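You operate a simulated robot arm through the tools that you are given. There is no shell and no other tool.

Carry out the task below with a simulated robot arm. There is one attempt and no reset: what you move stays moved.

## Task
Slide the tile tray open, put both tiles in their wells and close it.
Fine: each tile lies in the well of its colour.

Only the result counts: the job must be done as asked and must still hold three seconds after the hand-in. Knocking over, shifting, dropping, spilling or breaking anything else fails it.

## Robot
A 7-joint arm with a two-finger parallel gripper, fixed in place. Base frame: the origin is at the foot of the arm, x ahead of it, y to its left, z up. Units: mm, degrees, N and s.
With the tool pointing down near the work surface it reaches from about 300 to 720 mm from the base axis. Its first joint turns from -166.0 to 166.0 degrees. Payload 3.43 kg.
Tool frame: the origin (TCP) lies between the finger pads and is the grasp point; the fingertips stand 30 mm ahead of it; z points along the fingers, y is the line along which they close. The gripper opens to 94 mm. The fingers are 28 mm wide and 10 mm thick; the gripper's body (50 by 96 mm) begins 55 mm behind the TCP.
Orientation is that of the tool frame in the base frame, as [roll, pitch, yaw] about the fixed x, y, z axes, in that order (R = Rz(yaw) Ry(pitch) Rx(roll)). With the fingers straight down and closing along the base's y, the tool's x points along the base's -x, its y along +y and its z along -z.

## Interface
- The arm moves only by the tool apply_moves. Its argument "increments" is a list of rows, each an object of numbers (a shift or turn left out is 0, a gripper value left out holds the last): "wx", "wy", "wz": the turn, a rotation vector about the tool's x, y, z in units of 45 degrees (1.0 is 45 degrees); "x", "y", "z": the shift along the tool's x, y, z in units of 200 mm (1.0 is 200 mm); "fingers": the opening, from 0 (shut) to 1 (fully open). In form: [{"wx": .., "wy": .., "wz": .., "x": .., "y": .., "z": .., "fingers": ..}, ...]. A call has 1 to 20 rows; each row is the pose to reach, as a shift and turn from the pose commanded when the call began, along the tool's axes at that moment. A call with a number of a shift or a turn outside -1 to 1 is refused whole. Each row takes 0.2 s and may step no farther than 50 mm and 8.6 degrees from the row before; otherwise, or with a gripper value out of range, the whole call is refused. A pose out of reach is approached as far as the arm can. The call stops where the force on the tool passes 90 N (or 10 N more than at its start, if that is more) or the arm is blocked; 0.2 s more then pass. Each finger travels about 108 mm/s and halts on what it meets, pressing with about 21 N; the grip force reading is that of the motor and also rises with nothing between the fingers. The clock runs only during rows and for 0.2 s after the last one: add rows that repeat a pose to give the fingers time. It gives the time, the measured TCP pose, the force on the tool (base axes), the opening and the grip force at its end, in the units of the frame above (readings bear some noise), with the torque about the TCP (base axes, N m) and any sound that the robot's microphone picked up.
- Cameras (640 x 400 px; columns grow to the right, rows downward): "scene" is fixed at [50, 501.9, 1357.7]; the picture's right is [-0.53, -0.85, 0.00], its down [-0.59, 0.37, -0.72] and it looks along [0.61, -0.38, -0.70] (base axes); focal length 319 px, centre (320, 200). "wrist" rides on the gripper at [76, 14, -102] in the tool frame; the picture's right is [-0.18, 0.98, 0.00], its down [-0.75, -0.14, -0.64] and it looks along [-0.63, -0.12, 0.77] (tool axes); focal length 243 px, centre (320, 200). There is no depth. A picture from a camera that has moved, and an enlarged one, comes with that camera's place and axes in the base frame and with its lens.
- grab_frame(camera): a new picture of that camera. The clock stands still meanwhile.
- move_column(by): slides the trunk up (or, below 0, down) by that many mm; the arm rides with it, the base frame stays. It gives what a move gives, with no picture.
- close_up(camera, box): a new picture of the part [left, top, right, bottom] of that camera's present view, enlarged. The clock stands still meanwhile.
- finish_job(): hands the job in; it is judged then, once.

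Places have to be worked out from the pictures, the camera data and where the tool is seen. Open the gripper and draw the arm clear of the work before you hand the job in, unless the task says otherwise.

The tools are called after "Request:" as name(argument=value, ...) on one line, values as JSON. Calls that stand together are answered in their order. apply_moves: Moves the arm, as the interface text tells. Its arguments: {"type":"object","properties":{"increments":{"type":"array"}},"required":["increments"]} The other tools are called the same way: move_column (by) slides the trunk up or down; grab_frame (camera) takes a picture; close_up (camera, box) takes an enlarged picture of a part of a camera's view; finish_job () hands the job in.

At the start:

```text
time: 0.0
tool_pos: [352.9, 100.6, 1087.7]
tool_rot: [180.0, 0.0, -180.0]
force: [-0.5, -0.1, -0.2]
ft_torque: [-0.03, 0.0, 0.0]
gripper_width: 94.2
grip_force: 0.1
trunk travel left (down, up): [-150.0, 440.0]
```

scene: 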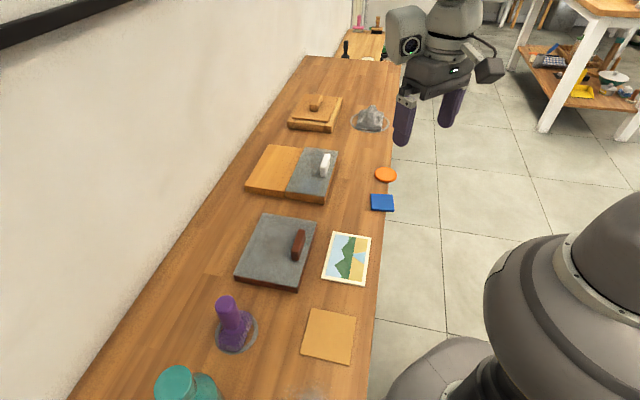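
wrist: 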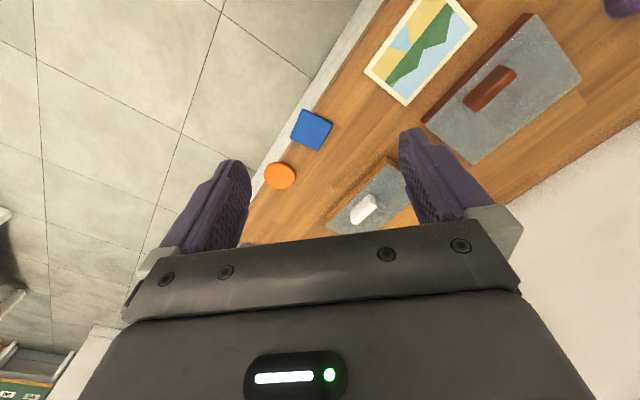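

The pictures show an orange disc and a blue square near the table edge, and several tray-like boxes. Triangulating the orange disc gives about (528, -13, 790). I'll enlarge the views to see which box is the tile tray.

Request:
close_up(camera="scene", box=[230, 130, 420, 249])

Request:
close_up(camera="scene", box=[220, 190, 400, 302])

Request:
close_up(camera="scene", box=[270, 80, 420, 174])

Request:
close_up(camera="wrist", box=[240, 60, 480, 250])

```text
3.36 times, centred on (325, 190) of scene
camera zoom: at [50.0, 501.9, 1357.7], right [-0.53, -0.85, 0.0], down [-0.59, 0.37, -0.72], along [0.61, -0.38, -0.7], focal length 1071 px, centre (303, 235)
```

zoom: 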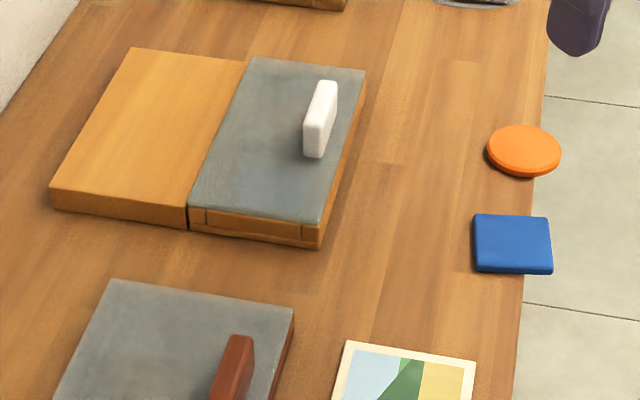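

```text
3.56 times, centred on (310, 246) of scene
camera zoom: at [50.0, 501.9, 1357.7], right [-0.53, -0.85, 0.0], down [-0.59, 0.37, -0.72], along [0.61, -0.38, -0.7], focal length 1133 px, centre (356, 36)
```

zoom: 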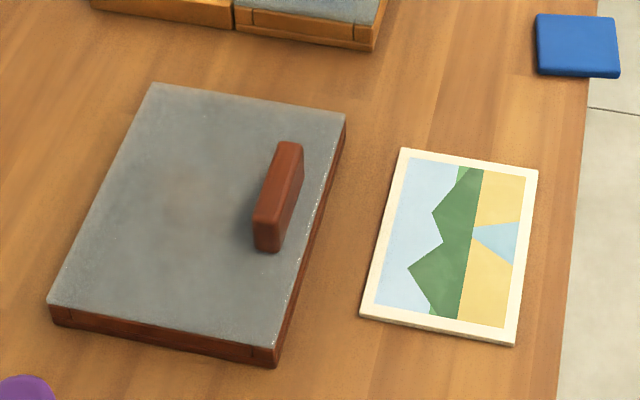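

```text
4.26 times, centred on (345, 127) of scene
camera zoom: at [50.0, 501.9, 1357.7], right [-0.53, -0.85, 0.0], down [-0.59, 0.37, -0.72], along [0.61, -0.38, -0.7], focal length 1356 px, centre (214, 511)
```

zoom: 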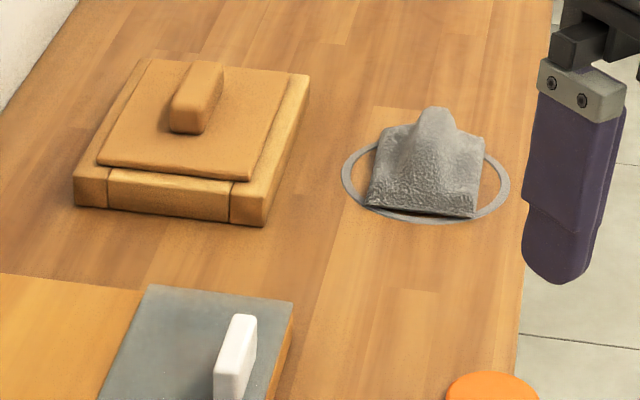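

```text
2.11 times, centred on (360, 155) of wrist
camera zoom: at [276.7, 116.3, 1192.1], right [0.18, 0.98, 0.0], down [0.75, -0.14, 0.64], along [0.63, -0.12, -0.77], focal length 511 px, centre (236, 295)
```

zoom: 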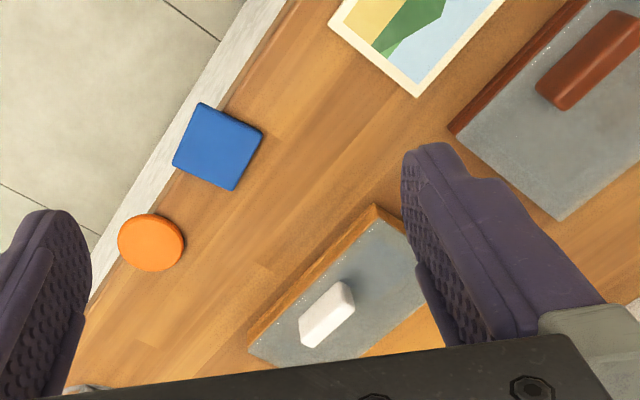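

The middle box, with the grey lid, white handle and a wooden landing shelf behind it, looks like the tile tray. It is turned about 45° to the base axes. I'll move over the table, turn the tool 45°, and look at it from closer.

Request:
apply_moves(increments=[{"x": -0.1225, "y": 0.14, "z": 0.05, "wz": 0.167}, {"x": -0.245, "y": 0.28, "z": 0.1, "wz": 0.333}, {"x": -0.3675, "y": 0.42, "z": 0.15, "wz": 0.5}, {"x": -0.49, "y": 0.56, "z": 0.2, "wz": 0.667}, {"x": -0.6125, "y": 0.7, "z": 0.25, "wz": 0.833}, {"x": -0.735, "y": 0.85, "z": 0.3, "wz": 1.0}])

Request:
grab_frame(camera="wrist")

Request:
grab_frame(camera="scene")

```text
time: 1.4
tool_pos: [497.6, 271.2, 1027.6]
tool_rot: [-180.0, 0.1, 134.8]
force: [-1.0, -0.4, -0.2]
ft_torque: [-0.02, 0.02, 0.03]
gripper_width: 93.7
grip_force: 0.0
trunk travel left (down, up): [-150.0, 440.0]
```

```text
taken
camera wrist: at [453.7, 336.0, 1130.4], right [0.83, 0.56, 0.0], down [0.43, -0.63, 0.64], along [0.36, -0.53, -0.77], focal length 243 px, centre (320, 200)
```

wrist: 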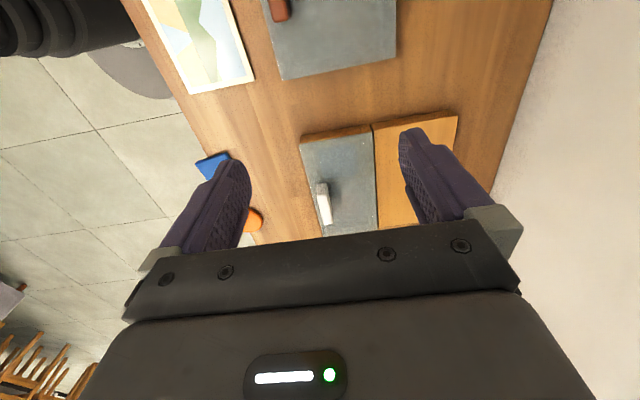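

```text
taken
```

scene: 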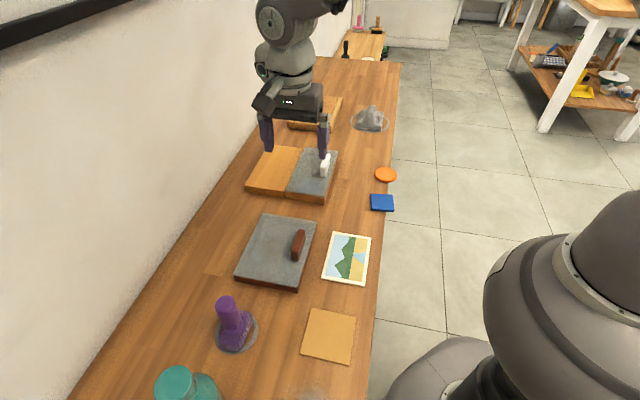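

The view covers the box well, so I'll enlarge the part around the lid.

Request:
close_up(camera="wrist", box=[190, 100, 470, 245])

Request:
close_up(camera="wrist", box=[180, 0, 420, 120])

Request:
close_up(camera="scene", box=[240, 135, 345, 210])

```text
2.29 times, centred on (330, 172) of wrist
camera zoom: at [453.7, 336.0, 1130.4], right [0.83, 0.56, 0.0], down [0.43, -0.63, 0.64], along [0.36, -0.53, -0.77], focal length 555 px, centre (297, 263)
```

zoom: 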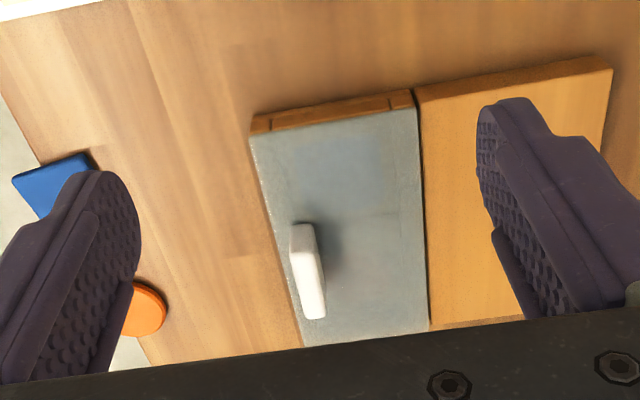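

```text
2.67 times, centred on (300, 60) of wrist
camera zoom: at [453.7, 336.0, 1130.4], right [0.83, 0.56, 0.0], down [0.43, -0.63, 0.64], along [0.36, -0.53, -0.77], focal length 647 px, centre (373, 573)
```

zoom: 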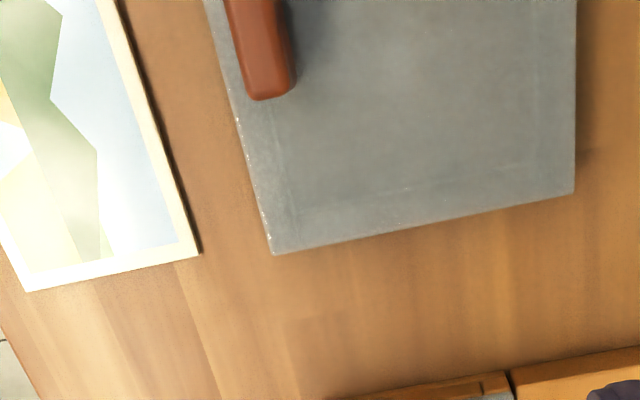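

```text
5.33 times, centred on (292, 172) of scene
camera zoom: at [50.0, 501.9, 1357.7], right [-0.53, -0.85, 0.0], down [-0.59, 0.37, -0.72], along [0.61, -0.38, -0.7], focal length 1700 px, centre (467, 347)
```

zoom: 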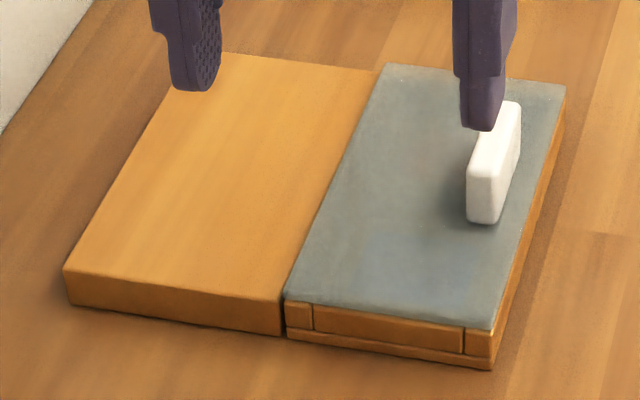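

The lid top is at roughly z≈818 and the handle centre near (590–610, 135–150), top at about 850–870. I'll move to a point above the handle, staying well clear, to refine this.

Request:
apply_moves(increments=[{"x": -0.158, "y": -0.02, "z": 0.097}, {"x": -0.316, "y": -0.04, "z": 0.194}, {"x": -0.474, "y": -0.06, "z": 0.291}, {"x": -0.632, "y": -0.08, "z": 0.388}, {"x": -0.79, "y": -0.0985, "z": 0.46}, {"x": -0.79, "y": -0.0985, "z": 0.46}])

Request:
grab_frame(camera="wrist")

Request:
close_up(camera="scene", box=[240, 100, 400, 210])

```text
time: 2.8
tool_pos: [599.4, 145.8, 936.4]
tool_rot: [-179.9, -0.1, 135.0]
force: [0.2, -0.1, -0.1]
ft_torque: [0.02, -0.02, -0.01]
gripper_width: 93.9
grip_force: 0.1
trunk travel left (down, up): [-150.0, 440.0]
```

```text
taken
camera wrist: at [555.4, 210.9, 1040.0], right [0.83, 0.56, 0.0], down [0.43, -0.63, 0.64], along [0.36, -0.53, -0.77], focal length 243 px, centre (320, 200)
```

wrist: 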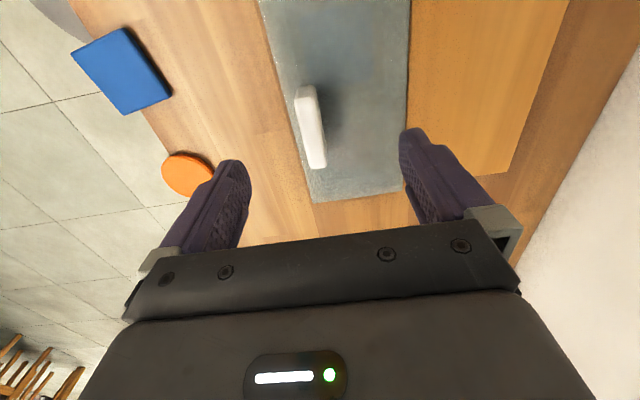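

```text
3.64 times, centred on (320, 155) of scene
camera zoom: at [50.0, 501.9, 1357.7], right [-0.53, -0.85, 0.0], down [-0.59, 0.37, -0.72], along [0.61, -0.38, -0.7], focal length 1159 px, centre (320, 364)
```

zoom: 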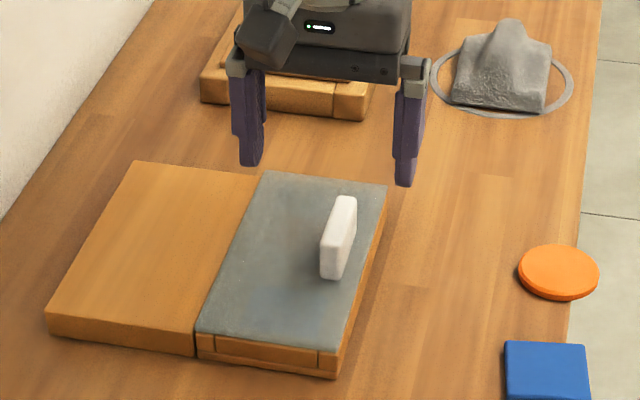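

Triangulating again puts the handle centre at about (595.5, 141) with its top at z≈860, and the lid surface at z≈815–820. I'll come down over it with the fingers straddling the handle.

Request:
apply_moves(increments=[{"y": -0.03, "z": 0.1}, {"y": -0.03, "z": 0.2}, {"y": -0.03, "z": 0.28}, {"y": -0.03, "z": 0.33}, {"y": -0.03, "z": 0.37}, {"y": -0.03, "z": 0.37}])

Request:
grab_frame(camera="wrist")

Request:
close_up(camera="scene", box=[240, 100, 400, 210])

```text
time: 4.2
tool_pos: [594.1, 142.4, 862.4]
tool_rot: [180.0, 0.0, 135.1]
force: [-0.1, -0.6, 0.6]
ft_torque: [0.01, 0.0, -0.02]
gripper_width: 94.1
grip_force: 0.1
trunk travel left (down, up): [-150.0, 440.0]
```

```text
taken
camera wrist: at [550.7, 207.0, 966.0], right [0.83, 0.56, 0.0], down [0.43, -0.63, 0.64], along [0.36, -0.53, -0.77], focal length 243 px, centre (320, 200)
```

wrist: 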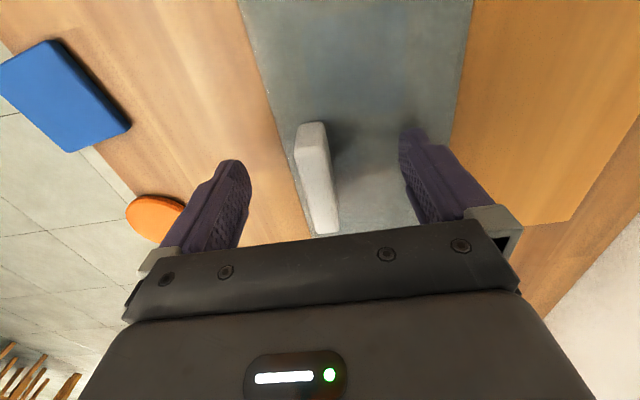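

```text
3.64 times, centred on (320, 155) of scene
camera zoom: at [50.0, 501.9, 1357.7], right [-0.53, -0.85, 0.0], down [-0.59, 0.37, -0.72], along [0.61, -0.38, -0.7], focal length 1159 px, centre (320, 364)
```

zoom: 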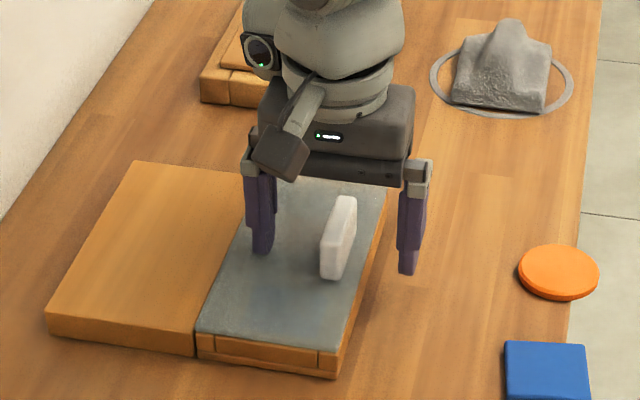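

The fingers straddle the handle and are centred on it, so I'll close on it.

Request:
apply_moves(increments=[{"fingers": 0}, {"fingers": 0}, {"fingers": 0}, {"fingers": 0}])

Request:
close_up(camera="scene", box=[240, 100, 400, 210])

```text
time: 5.2
tool_pos: [594.7, 141.7, 862.0]
tool_rot: [180.0, 0.1, 135.0]
force: [-0.7, 0.0, -1.2]
ft_torque: [-0.06, -0.04, 0.02]
gripper_width: 20.0
grip_force: 44.7
trunk travel left (down, up): [-150.0, 440.0]
```

```text
3.64 times, centred on (320, 155) of scene
camera zoom: at [50.0, 501.9, 1357.7], right [-0.53, -0.85, 0.0], down [-0.59, 0.37, -0.72], along [0.61, -0.38, -0.7], focal length 1159 px, centre (320, 364)
```

zoom: 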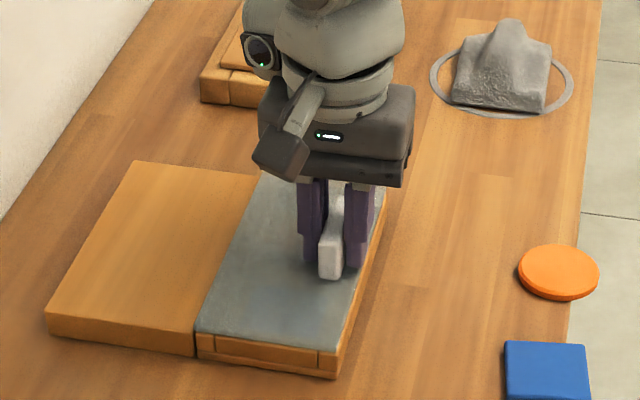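

The handle is gripped at 20 mm wide. I'll slide gently toward the wooden shelf (+tool y) and watch the force.

Request:
apply_moves(increments=[{"y": 0.02, "fingers": 0}, {"y": 0.04, "fingers": 0}, {"y": 0.06, "fingers": 0}, {"y": 0.08, "fingers": 0}, {"y": 0.1, "fingers": 0}])

Request:
close_up(camera="scene", box=[240, 100, 400, 210])

```text
time: 6.4
tool_pos: [608.1, 156.1, 862.2]
tool_rot: [-180.0, 0.2, 135.0]
force: [-1.9, 2.9, 2.0]
ft_torque: [0.05, 0.07, -0.01]
gripper_width: 20.0
grip_force: 44.7
trunk travel left (down, up): [-150.0, 440.0]
```

```text
3.64 times, centred on (320, 155) of scene
camera zoom: at [50.0, 501.9, 1357.7], right [-0.53, -0.85, 0.0], down [-0.59, 0.37, -0.72], along [0.61, -0.38, -0.7], focal length 1159 px, centre (320, 364)
```

zoom: 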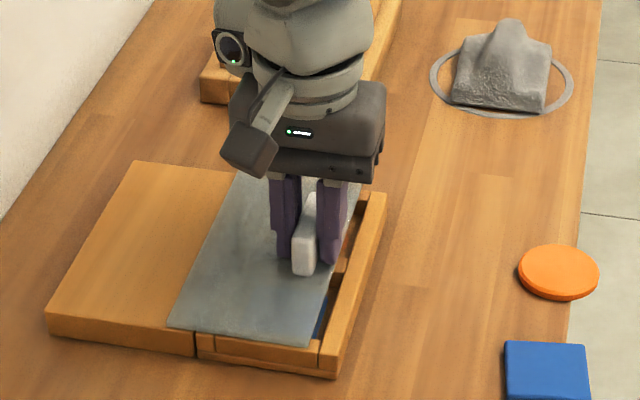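

The lid slides freely and a blue well is showing inside. I'll keep opening it.

Request:
apply_moves(increments=[{"y": 0.05, "fingers": 0}, {"y": 0.1, "fingers": 0}, {"y": 0.15, "fingers": 0}, {"y": 0.2, "fingers": 0}, {"y": 0.25, "fingers": 0}, {"y": 0.3, "fingers": 0}, {"y": 0.34, "fingers": 0}])

Request:
close_up(camera="scene", box=[240, 100, 400, 210])

```text
time: 8.0
tool_pos: [655.0, 203.4, 862.4]
tool_rot: [-180.0, 0.1, 135.0]
force: [1.9, -1.9, 2.8]
ft_torque: [0.34, 0.3, 0.02]
gripper_width: 19.9
grip_force: 45.5
trunk travel left (down, up): [-150.0, 440.0]
```

```text
3.64 times, centred on (320, 155) of scene
camera zoom: at [50.0, 501.9, 1357.7], right [-0.53, -0.85, 0.0], down [-0.59, 0.37, -0.72], along [0.61, -0.38, -0.7], focal length 1159 px, centre (320, 364)
```

zoom: 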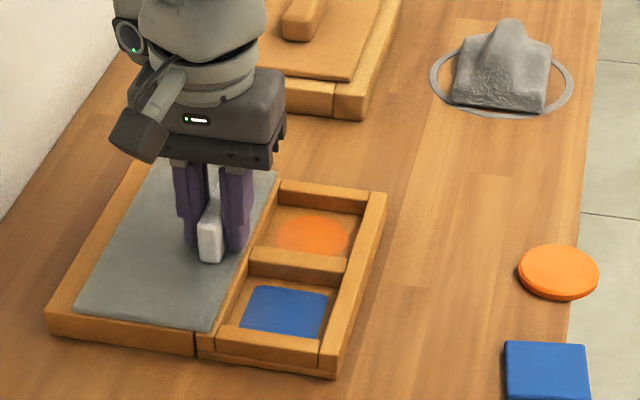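

Both wells are exposed: orange in the far one, blue in the near one. I'll slide 8 mm further so the lid clears the rim of the wells, then release and lift.

Request:
apply_moves(increments=[{"y": 0.02, "fingers": 0}, {"y": 0.04, "fingers": 0}, {"y": 0.04, "fingers": 0}])

Request:
close_up(camera="scene", box=[240, 100, 400, 210])

```text
time: 8.8
tool_pos: [661.6, 209.4, 861.6]
tool_rot: [180.0, 0.1, 135.1]
force: [2.3, -1.5, 2.4]
ft_torque: [-0.11, -0.08, 0.03]
gripper_width: 19.8
grip_force: 45.2
trunk travel left (down, up): [-150.0, 440.0]
```

```text
3.64 times, centred on (320, 155) of scene
camera zoom: at [50.0, 501.9, 1357.7], right [-0.53, -0.85, 0.0], down [-0.59, 0.37, -0.72], along [0.61, -0.38, -0.7], focal length 1159 px, centre (320, 364)
```

zoom: 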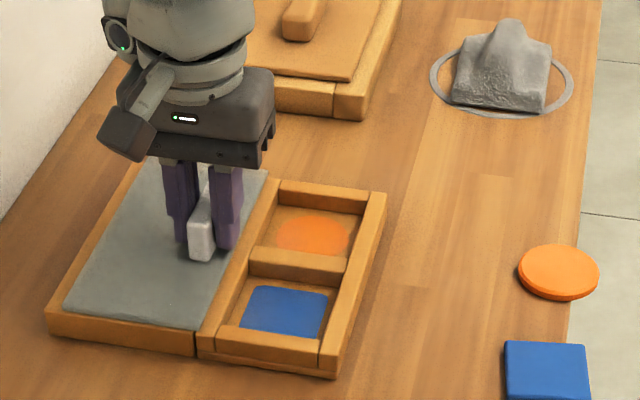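

The lid is fully clear of the wells. I'll release the handle and lift.

Request:
apply_moves(increments=[{"fingers": 0.6}, {"fingers": 0.6}, {"fingers": 0.6}, {"z": -0.1, "fingers": 0.6}, {"z": -0.25, "fingers": 0.8}, {"z": -0.45, "fingers": 1.0}])

Request:
close_up(camera="scene", box=[240, 100, 400, 210])

Request:
grab_frame(camera="wrist")

```text
time: 10.2
tool_pos: [660.1, 207.4, 950.4]
tool_rot: [-180.0, -0.1, 135.1]
force: [-0.6, 0.7, 0.4]
ft_torque: [-0.02, 0.0, 0.0]
gripper_width: 93.9
grip_force: 0.0
trunk travel left (down, up): [-150.0, 440.0]
```

```text
3.64 times, centred on (320, 155) of scene
camera zoom: at [50.0, 501.9, 1357.7], right [-0.53, -0.85, 0.0], down [-0.59, 0.37, -0.72], along [0.61, -0.38, -0.7], focal length 1159 px, centre (320, 364)
```

zoom: 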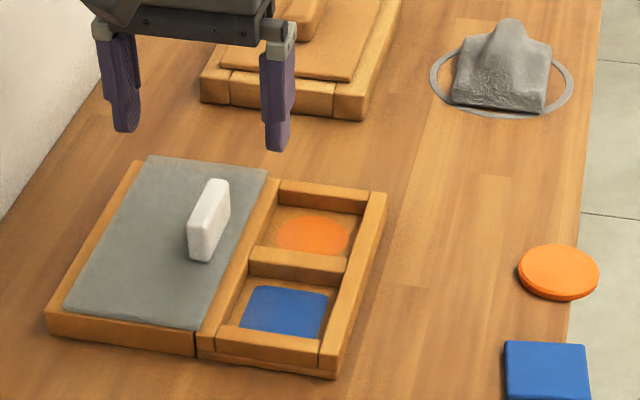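

```text
taken
camera wrist: at [616.2, 272.8, 1055.3], right [0.83, 0.56, 0.0], down [0.43, -0.63, 0.64], along [0.36, -0.53, -0.77], focal length 243 px, centre (320, 200)
```

wrist: 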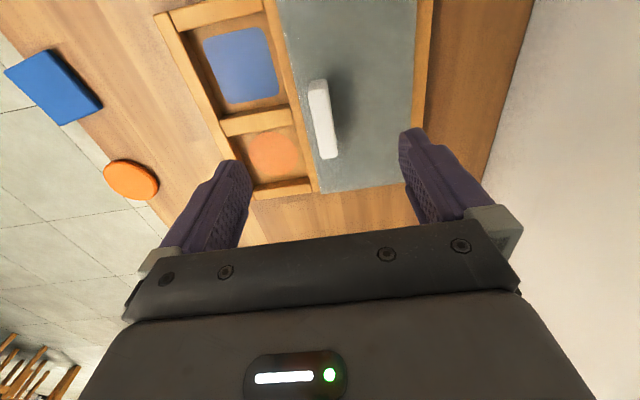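

The wells are open. I need accurate sizes of the wells and tiles, so I'll zoom in on both.

Request:
close_up(camera="scene", box=[285, 145, 341, 205])

Request:
close_up(camera="scene", box=[360, 155, 410, 220])

Request:
close_up(camera="wrist", box=[140, 0, 320, 210])

Request:
close_up(camera="wrist", box=[0, 40, 180, 220])

```text
6.67 times, centred on (313, 175) of scene
camera zoom: at [50.0, 501.9, 1357.7], right [-0.53, -0.85, 0.0], down [-0.59, 0.37, -0.72], along [0.61, -0.38, -0.7], focal length 2124 px, centre (367, 367)
```

zoom: 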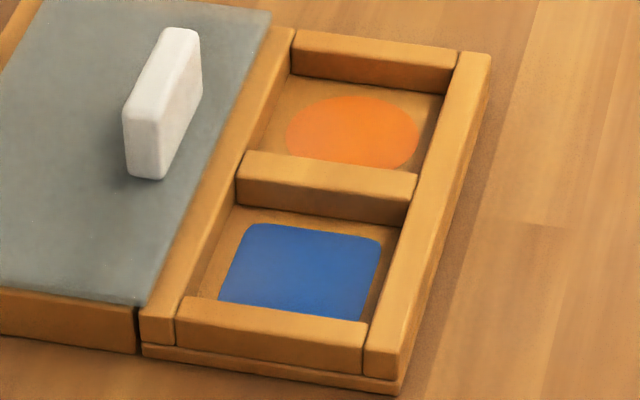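

```text
6.15 times, centred on (385, 188) of scene
camera zoom: at [50.0, 501.9, 1357.7], right [-0.53, -0.85, 0.0], down [-0.59, 0.37, -0.72], along [0.61, -0.38, -0.7], focal length 1961 px, centre (-80, 277)
```

zoom: 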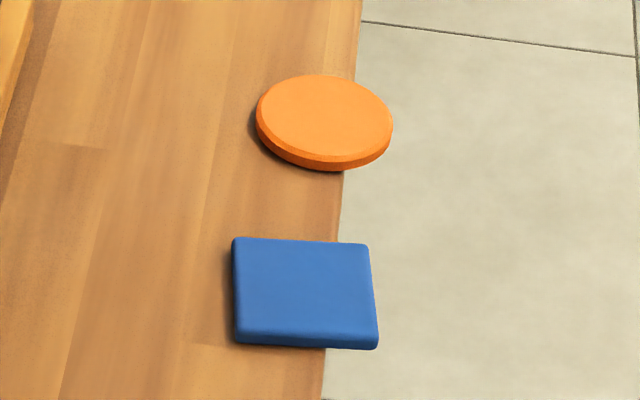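

```text
1.90 times, centred on (230, 105) of wrist
camera zoom: at [616.2, 272.8, 1055.3], right [0.83, 0.56, 0.0], down [0.43, -0.63, 0.64], along [0.36, -0.53, -0.77], focal length 462 px, centre (491, 381)
```

zoom: 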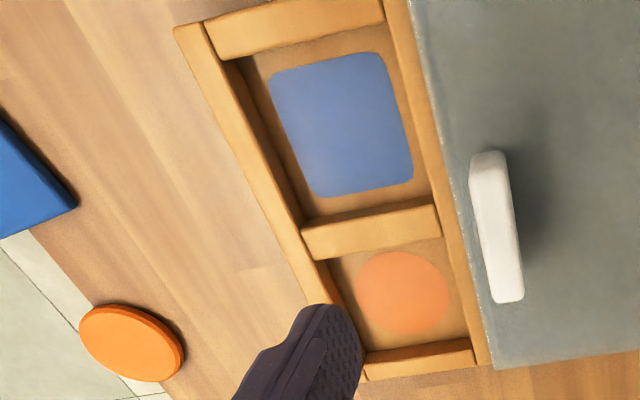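

```text
2.22 times, centred on (90, 130) of wrist
camera zoom: at [616.2, 272.8, 1055.3], right [0.83, 0.56, 0.0], down [0.43, -0.63, 0.64], along [0.36, -0.53, -0.77], focal length 539 px, centre (831, 356)
```

zoom: 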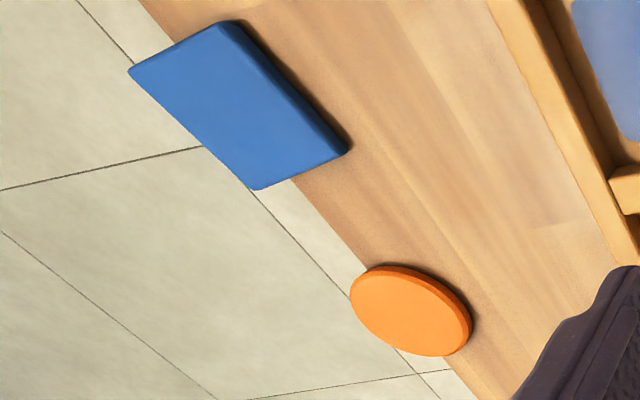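

Working it out at rim level, the wells are about 70 × 71 mm and the tiles about 57–60 mm. Both tiles overhang the table edge by about 16 mm. The blue one is near (449, 71), turned about 7° from the table direction, and the orange one is near (527, -8). I'll turn the tool so the fingers close along the table edge and travel over to the blue tile.

Request:
apply_moves(increments=[{"x": 0.022, "y": -0.102, "wz": -0.167, "fingers": 1}, {"x": 0.044, "y": -0.204, "wz": -0.333, "fingers": 1}, {"x": 0.066, "y": -0.306, "wz": -0.5, "fingers": 1}, {"x": 0.087, "y": -0.408, "wz": -0.667, "fingers": 1}, {"x": 0.109, "y": -0.51, "wz": -0.833, "fingers": 1}, {"x": 0.131, "y": -0.612, "wz": -1.0, "fingers": 1}])

```text
time: 11.6
tool_pos: [557.5, 141.4, 952.6]
tool_rot: [-179.9, 0.0, -180.0]
force: [0.0, -0.1, 0.2]
ft_torque: [0.0, 0.02, 0.0]
gripper_width: 94.2
grip_force: 0.0
trunk travel left (down, up): [-150.0, 440.0]
```

The tool is at (557, 141) with its yaw at 180°. I'll carry on to above the blue tile, turning another 45°.

Request:
apply_moves(increments=[{"x": 0.09, "y": -0.058, "wz": -0.167}, {"x": 0.18, "y": -0.117, "wz": -0.333}, {"x": 0.27, "y": -0.175, "wz": -0.5}, {"x": 0.36, "y": -0.233, "wz": -0.667}, {"x": 0.45, "y": -0.292, "wz": -0.833}, {"x": 0.5425, "y": -0.35, "wz": -1.0}, {"x": 0.5425, "y": -0.35, "wz": -1.0}])

Request:
grab_frame(camera="wrist")

Request:
close_up(camera="scene", box=[320, 130, 440, 230])

```text
time: 13.2
tool_pos: [447.8, 71.2, 952.5]
tool_rot: [180.0, 0.0, -134.8]
force: [0.6, 0.2, -0.5]
ft_torque: [0.02, 0.0, 0.03]
gripper_width: 94.3
grip_force: 0.0
trunk travel left (down, up): [-150.0, 440.0]
```

```text
taken
camera wrist: at [383.4, 28.4, 1055.6], right [-0.57, 0.82, 0.0], down [0.63, 0.43, 0.64], along [0.53, 0.36, -0.77], focal length 243 px, centre (320, 200)
```

wrist: 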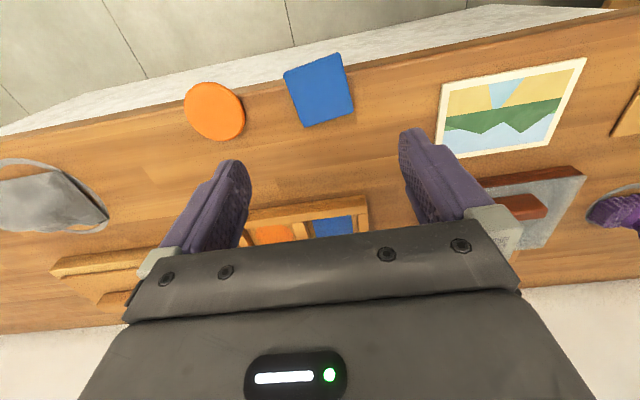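

```text
4.00 times, centred on (380, 180) of scene
camera zoom: at [50.0, 501.9, 1357.7], right [-0.53, -0.85, 0.0], down [-0.59, 0.37, -0.72], along [0.61, -0.38, -0.7], focal length 1275 px, centre (80, 280)
```

zoom: 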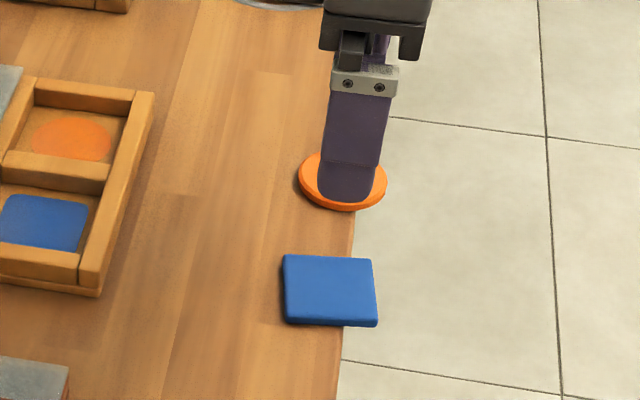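

Next I'll zoom in on the tiles from here to refine their positions.

Request:
close_up(camera="wrist", box=[170, 30, 370, 155])

Request:
close_up(camera="scene", box=[360, 165, 410, 215])

```text
3.20 times, centred on (270, 92) of wrist
camera zoom: at [383.4, 28.4, 1055.6], right [-0.57, 0.82, 0.0], down [0.63, 0.43, 0.64], along [0.53, 0.36, -0.77], focal length 776 px, centre (480, 544)
```

zoom: 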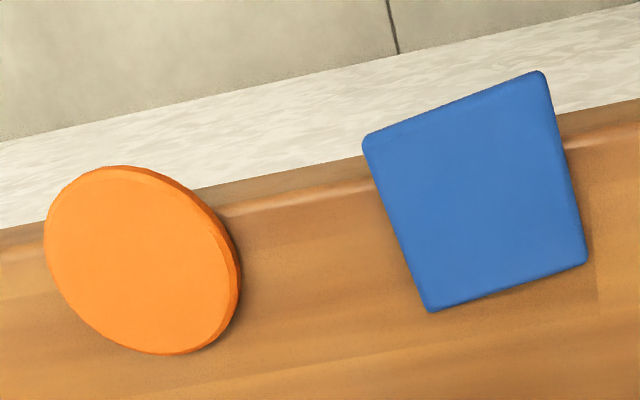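

```text
8.00 times, centred on (385, 190) of scene
camera zoom: at [50.0, 501.9, 1357.7], right [-0.53, -0.85, 0.0], down [-0.59, 0.37, -0.72], along [0.61, -0.38, -0.7], focal length 2549 px, centre (-200, 280)
```

zoom: 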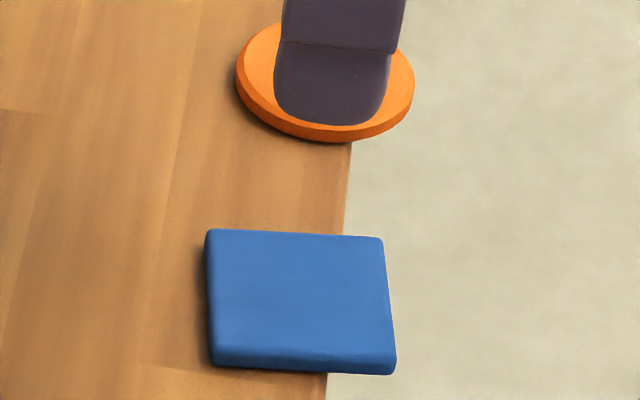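

The blue tile centre comes out at about (446.5, 71), 56 mm square, with its top at z≈801 and its edges at about -37.8°. I'll turn to match it and go down to just above it.

Request:
apply_moves(increments=[{"x": 0.005, "y": 0.004, "z": 0.1, "wz": -0.158}, {"x": 0.005, "y": 0.004, "z": 0.25, "wz": -0.158}, {"x": 0.005, "y": 0.004, "z": 0.4, "wz": -0.158}, {"x": 0.005, "y": 0.004, "z": 0.51, "wz": -0.158}, {"x": 0.005, "y": 0.004, "z": 0.51, "wz": -0.158}])

Request:
grab_frame(camera="wrist")

Request:
close_up(camera="scene", box=[340, 145, 430, 225])

```text
time: 14.4
tool_pos: [447.0, 70.1, 850.7]
tool_rot: [179.9, -0.1, -128.0]
force: [0.2, -0.2, -0.3]
ft_torque: [0.0, -0.01, 0.02]
gripper_width: 93.9
grip_force: 0.1
trunk travel left (down, up): [-150.0, 440.0]
```

```text
taken
camera wrist: at [389.3, 19.1, 954.1], right [-0.66, 0.75, 0.0], down [0.57, 0.51, 0.64], along [0.48, 0.42, -0.77], focal length 243 px, centre (320, 200)
```

wrist: 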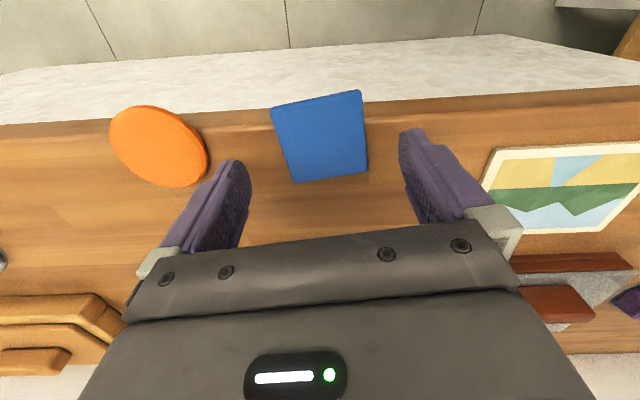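

```text
5.00 times, centred on (385, 185) of scene
camera zoom: at [50.0, 501.9, 1357.7], right [-0.53, -0.85, 0.0], down [-0.59, 0.37, -0.72], along [0.61, -0.38, -0.7], focal length 1593 px, centre (-5, 275)
```

zoom: 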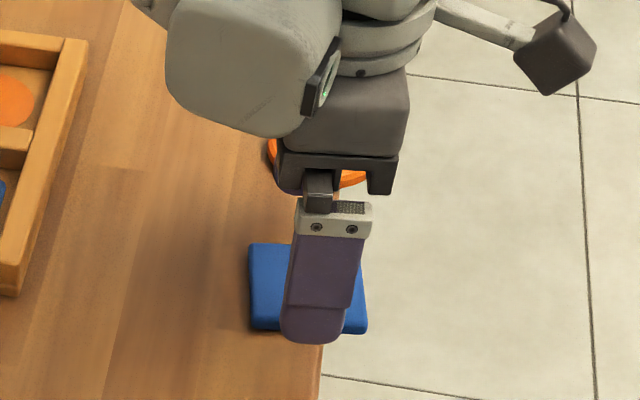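

The tile lies between the fingers and about 3 mm outward of centre. I'll correct for that and lower in small steps, watching for the table.

Request:
apply_moves(increments=[{"x": 0.0125, "y": 0.005, "z": 0.05}, {"x": 0.0125, "y": 0.005, "z": 0.09}, {"x": 0.0125, "y": 0.005, "z": 0.11}, {"x": 0.0125, "y": 0.005, "z": 0.11}])

Request:
close_up(camera="scene", box=[360, 165, 410, 215])

Request:
grab_frame(camera="wrist")

```text
time: 15.4
tool_pos: [445.0, 69.3, 829.8]
tool_rot: [-179.8, 0.1, -127.8]
force: [0.4, 0.8, 28.7]
ft_torque: [0.84, 1.28, -0.02]
gripper_width: 93.9
grip_force: 0.1
trunk travel left (down, up): [-150.0, 440.0]
```

```text
8.00 times, centred on (385, 190) of scene
camera zoom: at [50.0, 501.9, 1357.7], right [-0.53, -0.85, 0.0], down [-0.59, 0.37, -0.72], along [0.61, -0.38, -0.7], focal length 2549 px, centre (-200, 280)
```

zoom: 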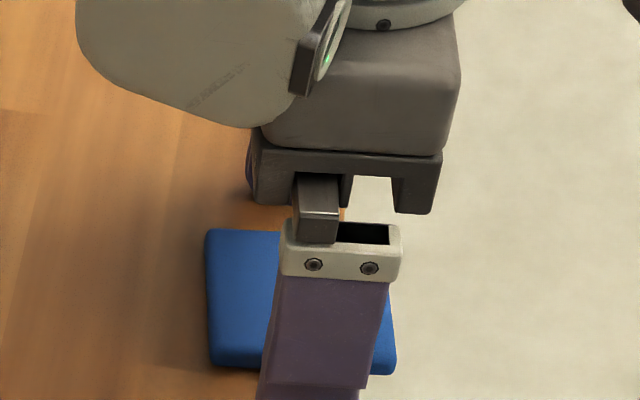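

```text
taken
camera wrist: at [385.8, 18.6, 933.8], right [-0.66, 0.75, 0.0], down [0.57, 0.51, 0.64], along [0.48, 0.43, -0.76], focal length 243 px, centre (320, 200)
```

wrist: 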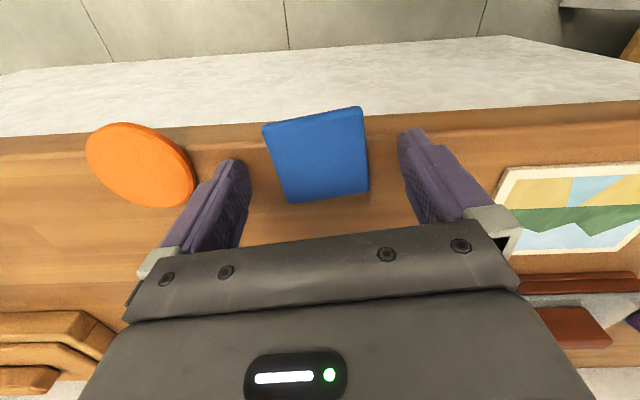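

The force reading shows the fingertips on the table with the TCP near 829.5, so the table top is at z≈800. I'll rise about 3 mm and close on the blue tile.

Request:
apply_moves(increments=[{"z": -0.017, "fingers": 1}, {"z": -0.017, "fingers": 0.7}, {"z": -0.017, "fingers": 0.5}, {"z": -0.017, "fingers": 0.3}, {"z": -0.017, "fingers": 0.3}, {"z": -0.017, "fingers": 0.3}])

Request:
grab_frame(camera="wrist")

```text
time: 16.8
tool_pos: [444.8, 68.9, 831.5]
tool_rot: [180.0, -0.1, -127.9]
force: [0.5, -0.1, 0.5]
ft_torque: [0.0, 0.03, 0.0]
gripper_width: 54.6
grip_force: 21.4
trunk travel left (down, up): [-150.0, 440.0]
```

```text
taken
camera wrist: at [386.3, 18.5, 935.9], right [-0.66, 0.75, 0.0], down [0.57, 0.51, 0.64], along [0.48, 0.42, -0.77], focal length 243 px, centre (320, 200)
```

wrist: 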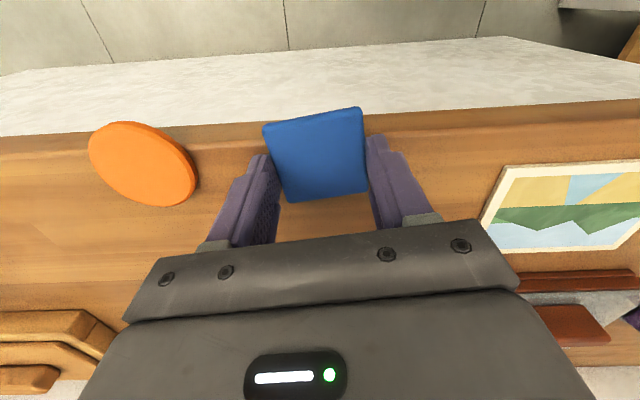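

The blue tile is gripped at 54.6 mm. I'll lift it slowly and check that it's held level.

Request:
apply_moves(increments=[{"z": -0.02, "fingers": 0.3}, {"z": -0.06, "fingers": 0.3}, {"z": -0.12, "fingers": 0.3}, {"z": -0.2, "fingers": 0.3}, {"z": -0.3, "fingers": 0.3}, {"z": -0.3, "fingers": 0.3}])

Request:
grab_frame(camera="wrist")

Request:
close_up(camera="scene", box=[340, 125, 430, 205])

```text
time: 18.2
tool_pos: [444.5, 69.7, 891.5]
tool_rot: [-179.9, 0.0, -127.9]
force: [-0.4, 0.6, -0.2]
ft_torque: [-0.01, 0.0, -0.01]
gripper_width: 54.6
grip_force: 21.1
trunk travel left (down, up): [-150.0, 440.0]
```

```text
taken
camera wrist: at [386.2, 18.6, 995.3], right [-0.66, 0.75, 0.0], down [0.57, 0.51, 0.64], along [0.48, 0.43, -0.77], focal length 243 px, centre (320, 200)
```

wrist: 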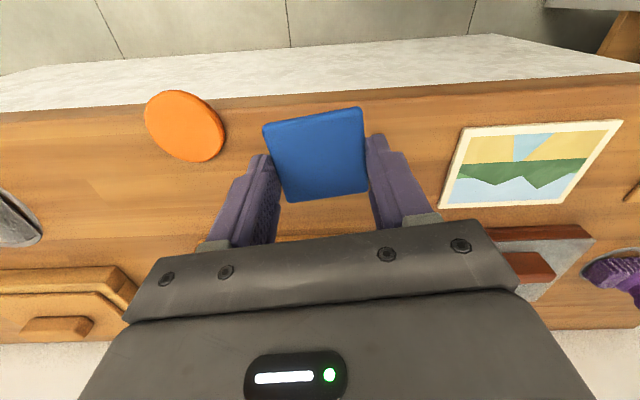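

```text
5.00 times, centred on (385, 165) of scene
camera zoom: at [50.0, 501.9, 1357.7], right [-0.53, -0.85, 0.0], down [-0.59, 0.37, -0.72], along [0.61, -0.38, -0.7], focal length 1593 px, centre (-5, 375)
```

zoom: 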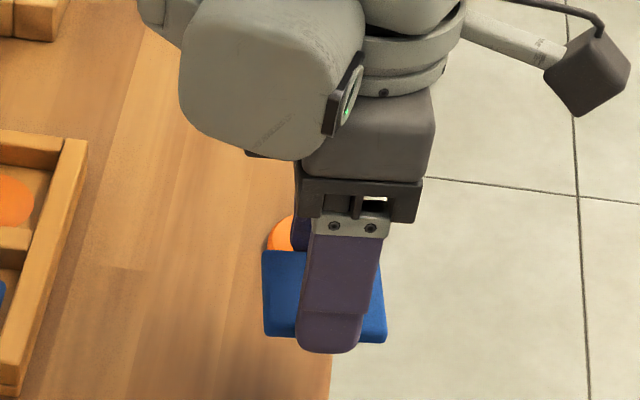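

The tile is held level. Combining views, the blue well centre is about (585.5, 192). I'll carry the tile there at a safe height and align it with the box.

Request:
apply_moves(increments=[{"x": -0.15, "y": -0.03, "z": -0.1, "wz": 0.05, "fingers": 0.3}, {"x": -0.34, "y": -0.067, "z": -0.1, "wz": 0.1, "fingers": 0.3}, {"x": -0.53, "y": -0.105, "z": -0.1, "wz": 0.158, "fingers": 0.3}, {"x": -0.72, "y": -0.143, "z": -0.1, "wz": 0.158, "fingers": 0.3}, {"x": -0.86, "y": -0.17, "z": -0.1, "wz": 0.158, "fingers": 0.3}, {"x": -0.9155, "y": -0.181, "z": -0.09, "wz": 0.158, "fingers": 0.3}, {"x": -0.9155, "y": -0.181, "z": -0.09, "wz": 0.158, "fingers": 0.3}])

Request:
grab_frame(camera="wrist")

Request:
close_up(camera="scene", box=[260, 105, 370, 210])

```text
time: 19.8
tool_pos: [585.7, 192.8, 907.9]
tool_rot: [-180.0, 0.0, -135.0]
force: [0.4, 0.0, -0.4]
ft_torque: [0.0, 0.03, -0.01]
gripper_width: 54.6
grip_force: 21.2
trunk travel left (down, up): [-150.0, 440.0]
```

```text
taken
camera wrist: at [522.0, 149.4, 1013.5], right [-0.56, 0.83, 0.0], down [0.63, 0.43, 0.64], along [0.53, 0.36, -0.77], focal length 243 px, centre (320, 200)
```

wrist: 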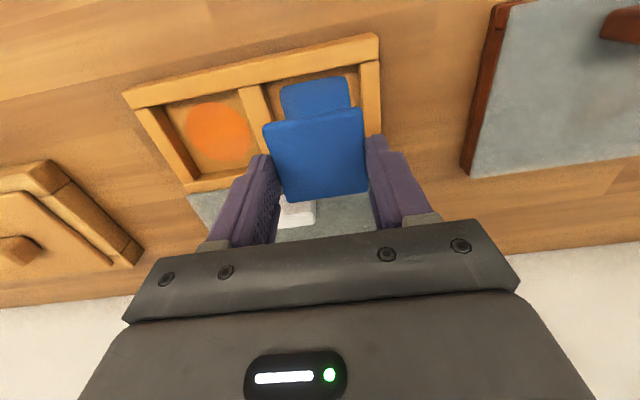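

```text
3.81 times, centred on (315, 158) of scene
camera zoom: at [50.0, 501.9, 1357.7], right [-0.53, -0.85, 0.0], down [-0.59, 0.37, -0.72], along [0.61, -0.38, -0.7], focal length 1214 px, centre (339, 362)
```

zoom: 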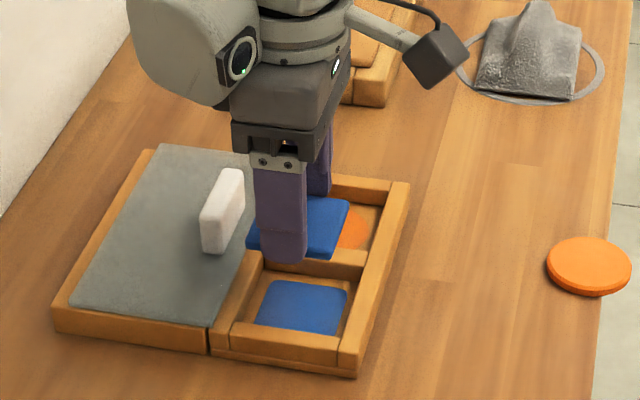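

I'll zoom in on the well under the tile to compute the remaining offset.

Request:
close_up(camera="wrist", box=[110, 20, 400, 210])

```text
2.11 times, centred on (255, 115) of wrist
camera zoom: at [522.0, 149.4, 1013.5], right [-0.56, 0.83, 0.0], down [0.63, 0.43, 0.64], along [0.53, 0.36, -0.77], focal length 511 px, centre (457, 379)
```

zoom: 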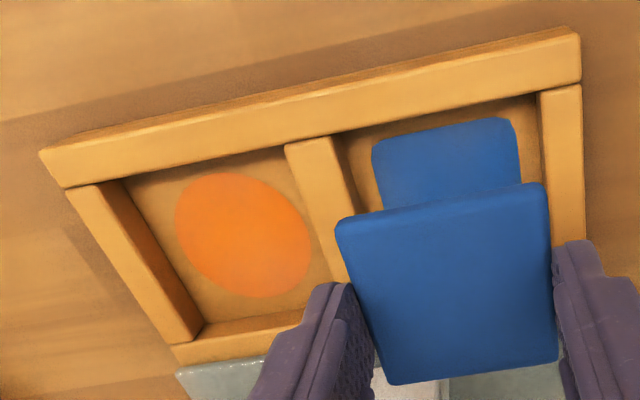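

In the tool frame the tile centre is at about (2.3, -0.3) and the well centre at about (2.2, -1.4), so only 1 mm needs correcting. I'll lower toward the rim.

Request:
apply_moves(increments=[{"y": -0.0055, "z": 0.06, "fingers": 0.3}, {"y": -0.0055, "z": 0.12, "fingers": 0.3}, {"y": -0.0055, "z": 0.18, "fingers": 0.3}, {"y": -0.0055, "z": 0.22, "fingers": 0.3}, {"y": -0.0055, "z": 0.22, "fingers": 0.3}])

Request:
close_up(camera="wrist", box=[110, 20, 420, 220])

Request:
close_up(camera="scene", box=[280, 135, 360, 210])

```text
time: 21.0
tool_pos: [587.6, 191.5, 864.6]
tool_rot: [-179.9, 0.0, -135.0]
force: [-0.2, -0.7, -0.5]
ft_torque: [-0.01, -0.01, -0.01]
gripper_width: 54.5
grip_force: 20.9
trunk travel left (down, up): [-150.0, 440.0]
```

```text
2.00 times, centred on (265, 120) of wrist
camera zoom: at [523.1, 147.8, 969.6], right [-0.56, 0.83, 0.0], down [0.63, 0.43, 0.64], along [0.53, 0.36, -0.77], focal length 485 px, centre (430, 360)
```

zoom: 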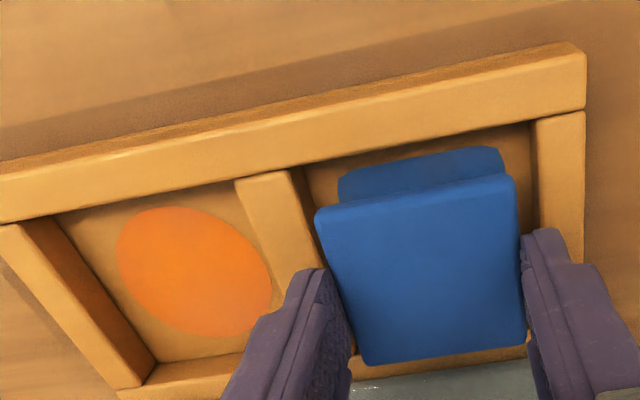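

```text
5.33 times, centred on (320, 172) of scene
camera zoom: at [50.0, 501.9, 1357.7], right [-0.53, -0.85, 0.0], down [-0.59, 0.37, -0.72], along [0.61, -0.38, -0.7], focal length 1700 px, centre (320, 347)
```

zoom: 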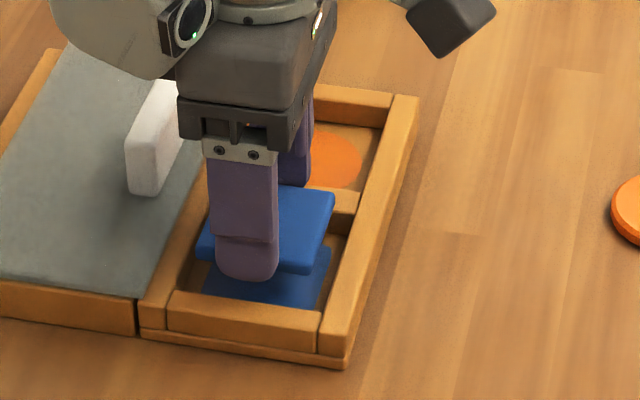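

Alignment is within about 1.5 mm. I'll keep lowering in small steps until just above or touching the rim.

Request:
apply_moves(increments=[{"z": 0.015, "fingers": 0.3}, {"z": 0.03, "fingers": 0.3}, {"z": 0.03, "fingers": 0.3}])

Request:
close_up(camera="scene", box=[280, 135, 360, 210])

```text
time: 21.8
tool_pos: [585.5, 190.6, 858.3]
tool_rot: [-180.0, 0.0, -135.0]
force: [0.2, 0.0, 0.1]
ft_torque: [0.0, 0.01, 0.03]
gripper_width: 54.5
grip_force: 21.3
trunk travel left (down, up): [-150.0, 440.0]
```

```text
5.33 times, centred on (320, 172) of scene
camera zoom: at [50.0, 501.9, 1357.7], right [-0.53, -0.85, 0.0], down [-0.59, 0.37, -0.72], along [0.61, -0.38, -0.7], focal length 1700 px, centre (320, 347)
```

zoom: 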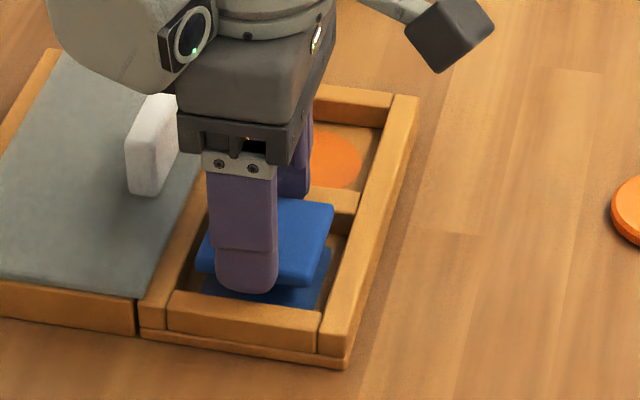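

There's no contact yet with the tips at about 828. I'll keep going in 1.5 mm steps.

Request:
apply_moves(increments=[{"z": 0.008, "fingers": 0.3}, {"z": 0.015, "fingers": 0.3}, {"z": 0.015, "fingers": 0.3}])

Request:
close_up(camera="scene", box=[280, 135, 360, 210])

Request:
close_up(camera="wrist", box=[110, 20, 420, 220])

```text
time: 22.6
tool_pos: [587.3, 192.0, 856.3]
tool_rot: [-179.9, -0.1, -134.9]
force: [-0.2, -0.2, 1.3]
ft_torque: [-0.01, 0.0, 0.01]
gripper_width: 54.3
grip_force: 21.1
trunk travel left (down, up): [-150.0, 440.0]
```

```text
5.33 times, centred on (320, 172) of scene
camera zoom: at [50.0, 501.9, 1357.7], right [-0.53, -0.85, 0.0], down [-0.59, 0.37, -0.72], along [0.61, -0.38, -0.7], focal length 1700 px, centre (320, 347)
```

zoom: 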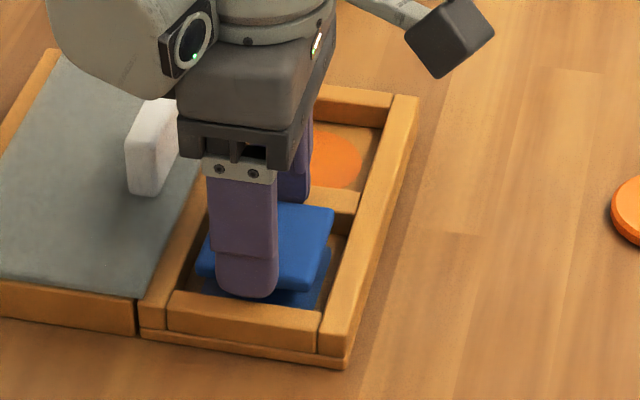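

```text
2.00 times, centred on (265, 120) of wrist
camera zoom: at [522.3, 148.8, 960.6], right [-0.56, 0.83, 0.0], down [0.63, 0.43, 0.64], along [0.53, 0.36, -0.77], focal length 485 px, centre (430, 360)
```

zoom: 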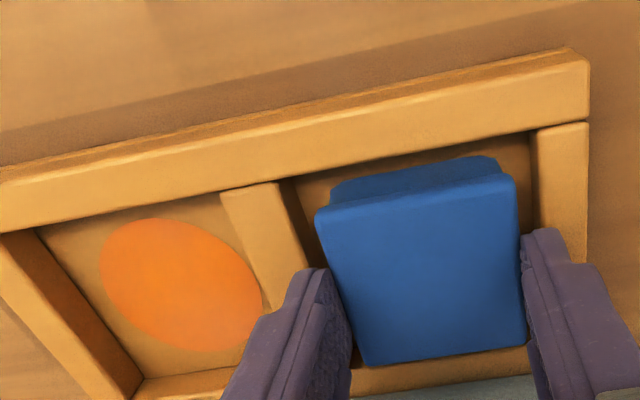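

Still little or no contact, so I'll go down further in small steps.

Request:
apply_moves(increments=[{"z": 0.005, "fingers": 0.3}, {"z": 0.01, "fingers": 0.3}, {"z": 0.01, "fingers": 0.3}])

```text
time: 23.4
tool_pos: [585.9, 193.0, 855.1]
tool_rot: [-180.0, 0.0, -135.0]
force: [-0.8, 0.9, -0.5]
ft_torque: [0.0, 0.02, 0.0]
gripper_width: 54.5
grip_force: 20.7
trunk travel left (down, up): [-150.0, 440.0]
```

Request:
apply_moves(increments=[{"z": 0.008, "fingers": 0.3}, {"z": 0.015, "fingers": 0.3}, {"z": 0.015, "fingers": 0.3}])

Request:
close_up(camera="scene", box=[280, 135, 360, 210])

```text
time: 24.2
tool_pos: [585.9, 190.1, 854.6]
tool_rot: [-179.9, 0.3, -134.9]
force: [2.8, 1.6, 24.8]
ft_torque: [0.59, 0.76, -0.08]
gripper_width: 54.6
grip_force: 21.1
trunk travel left (down, up): [-150.0, 440.0]
```

```text
5.33 times, centred on (320, 172) of scene
camera zoom: at [50.0, 501.9, 1357.7], right [-0.53, -0.85, 0.0], down [-0.59, 0.37, -0.72], along [0.61, -0.38, -0.7], focal length 1700 px, centre (320, 347)
```

zoom: 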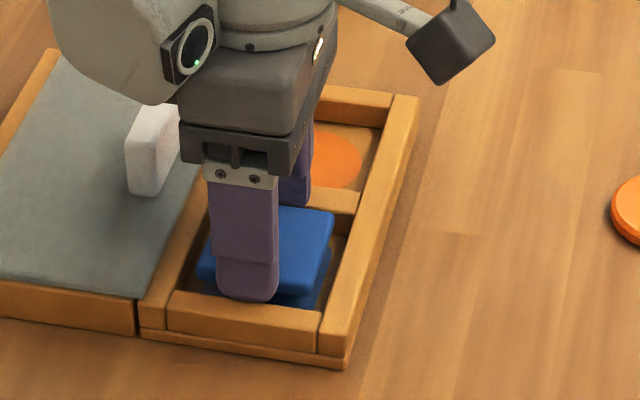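

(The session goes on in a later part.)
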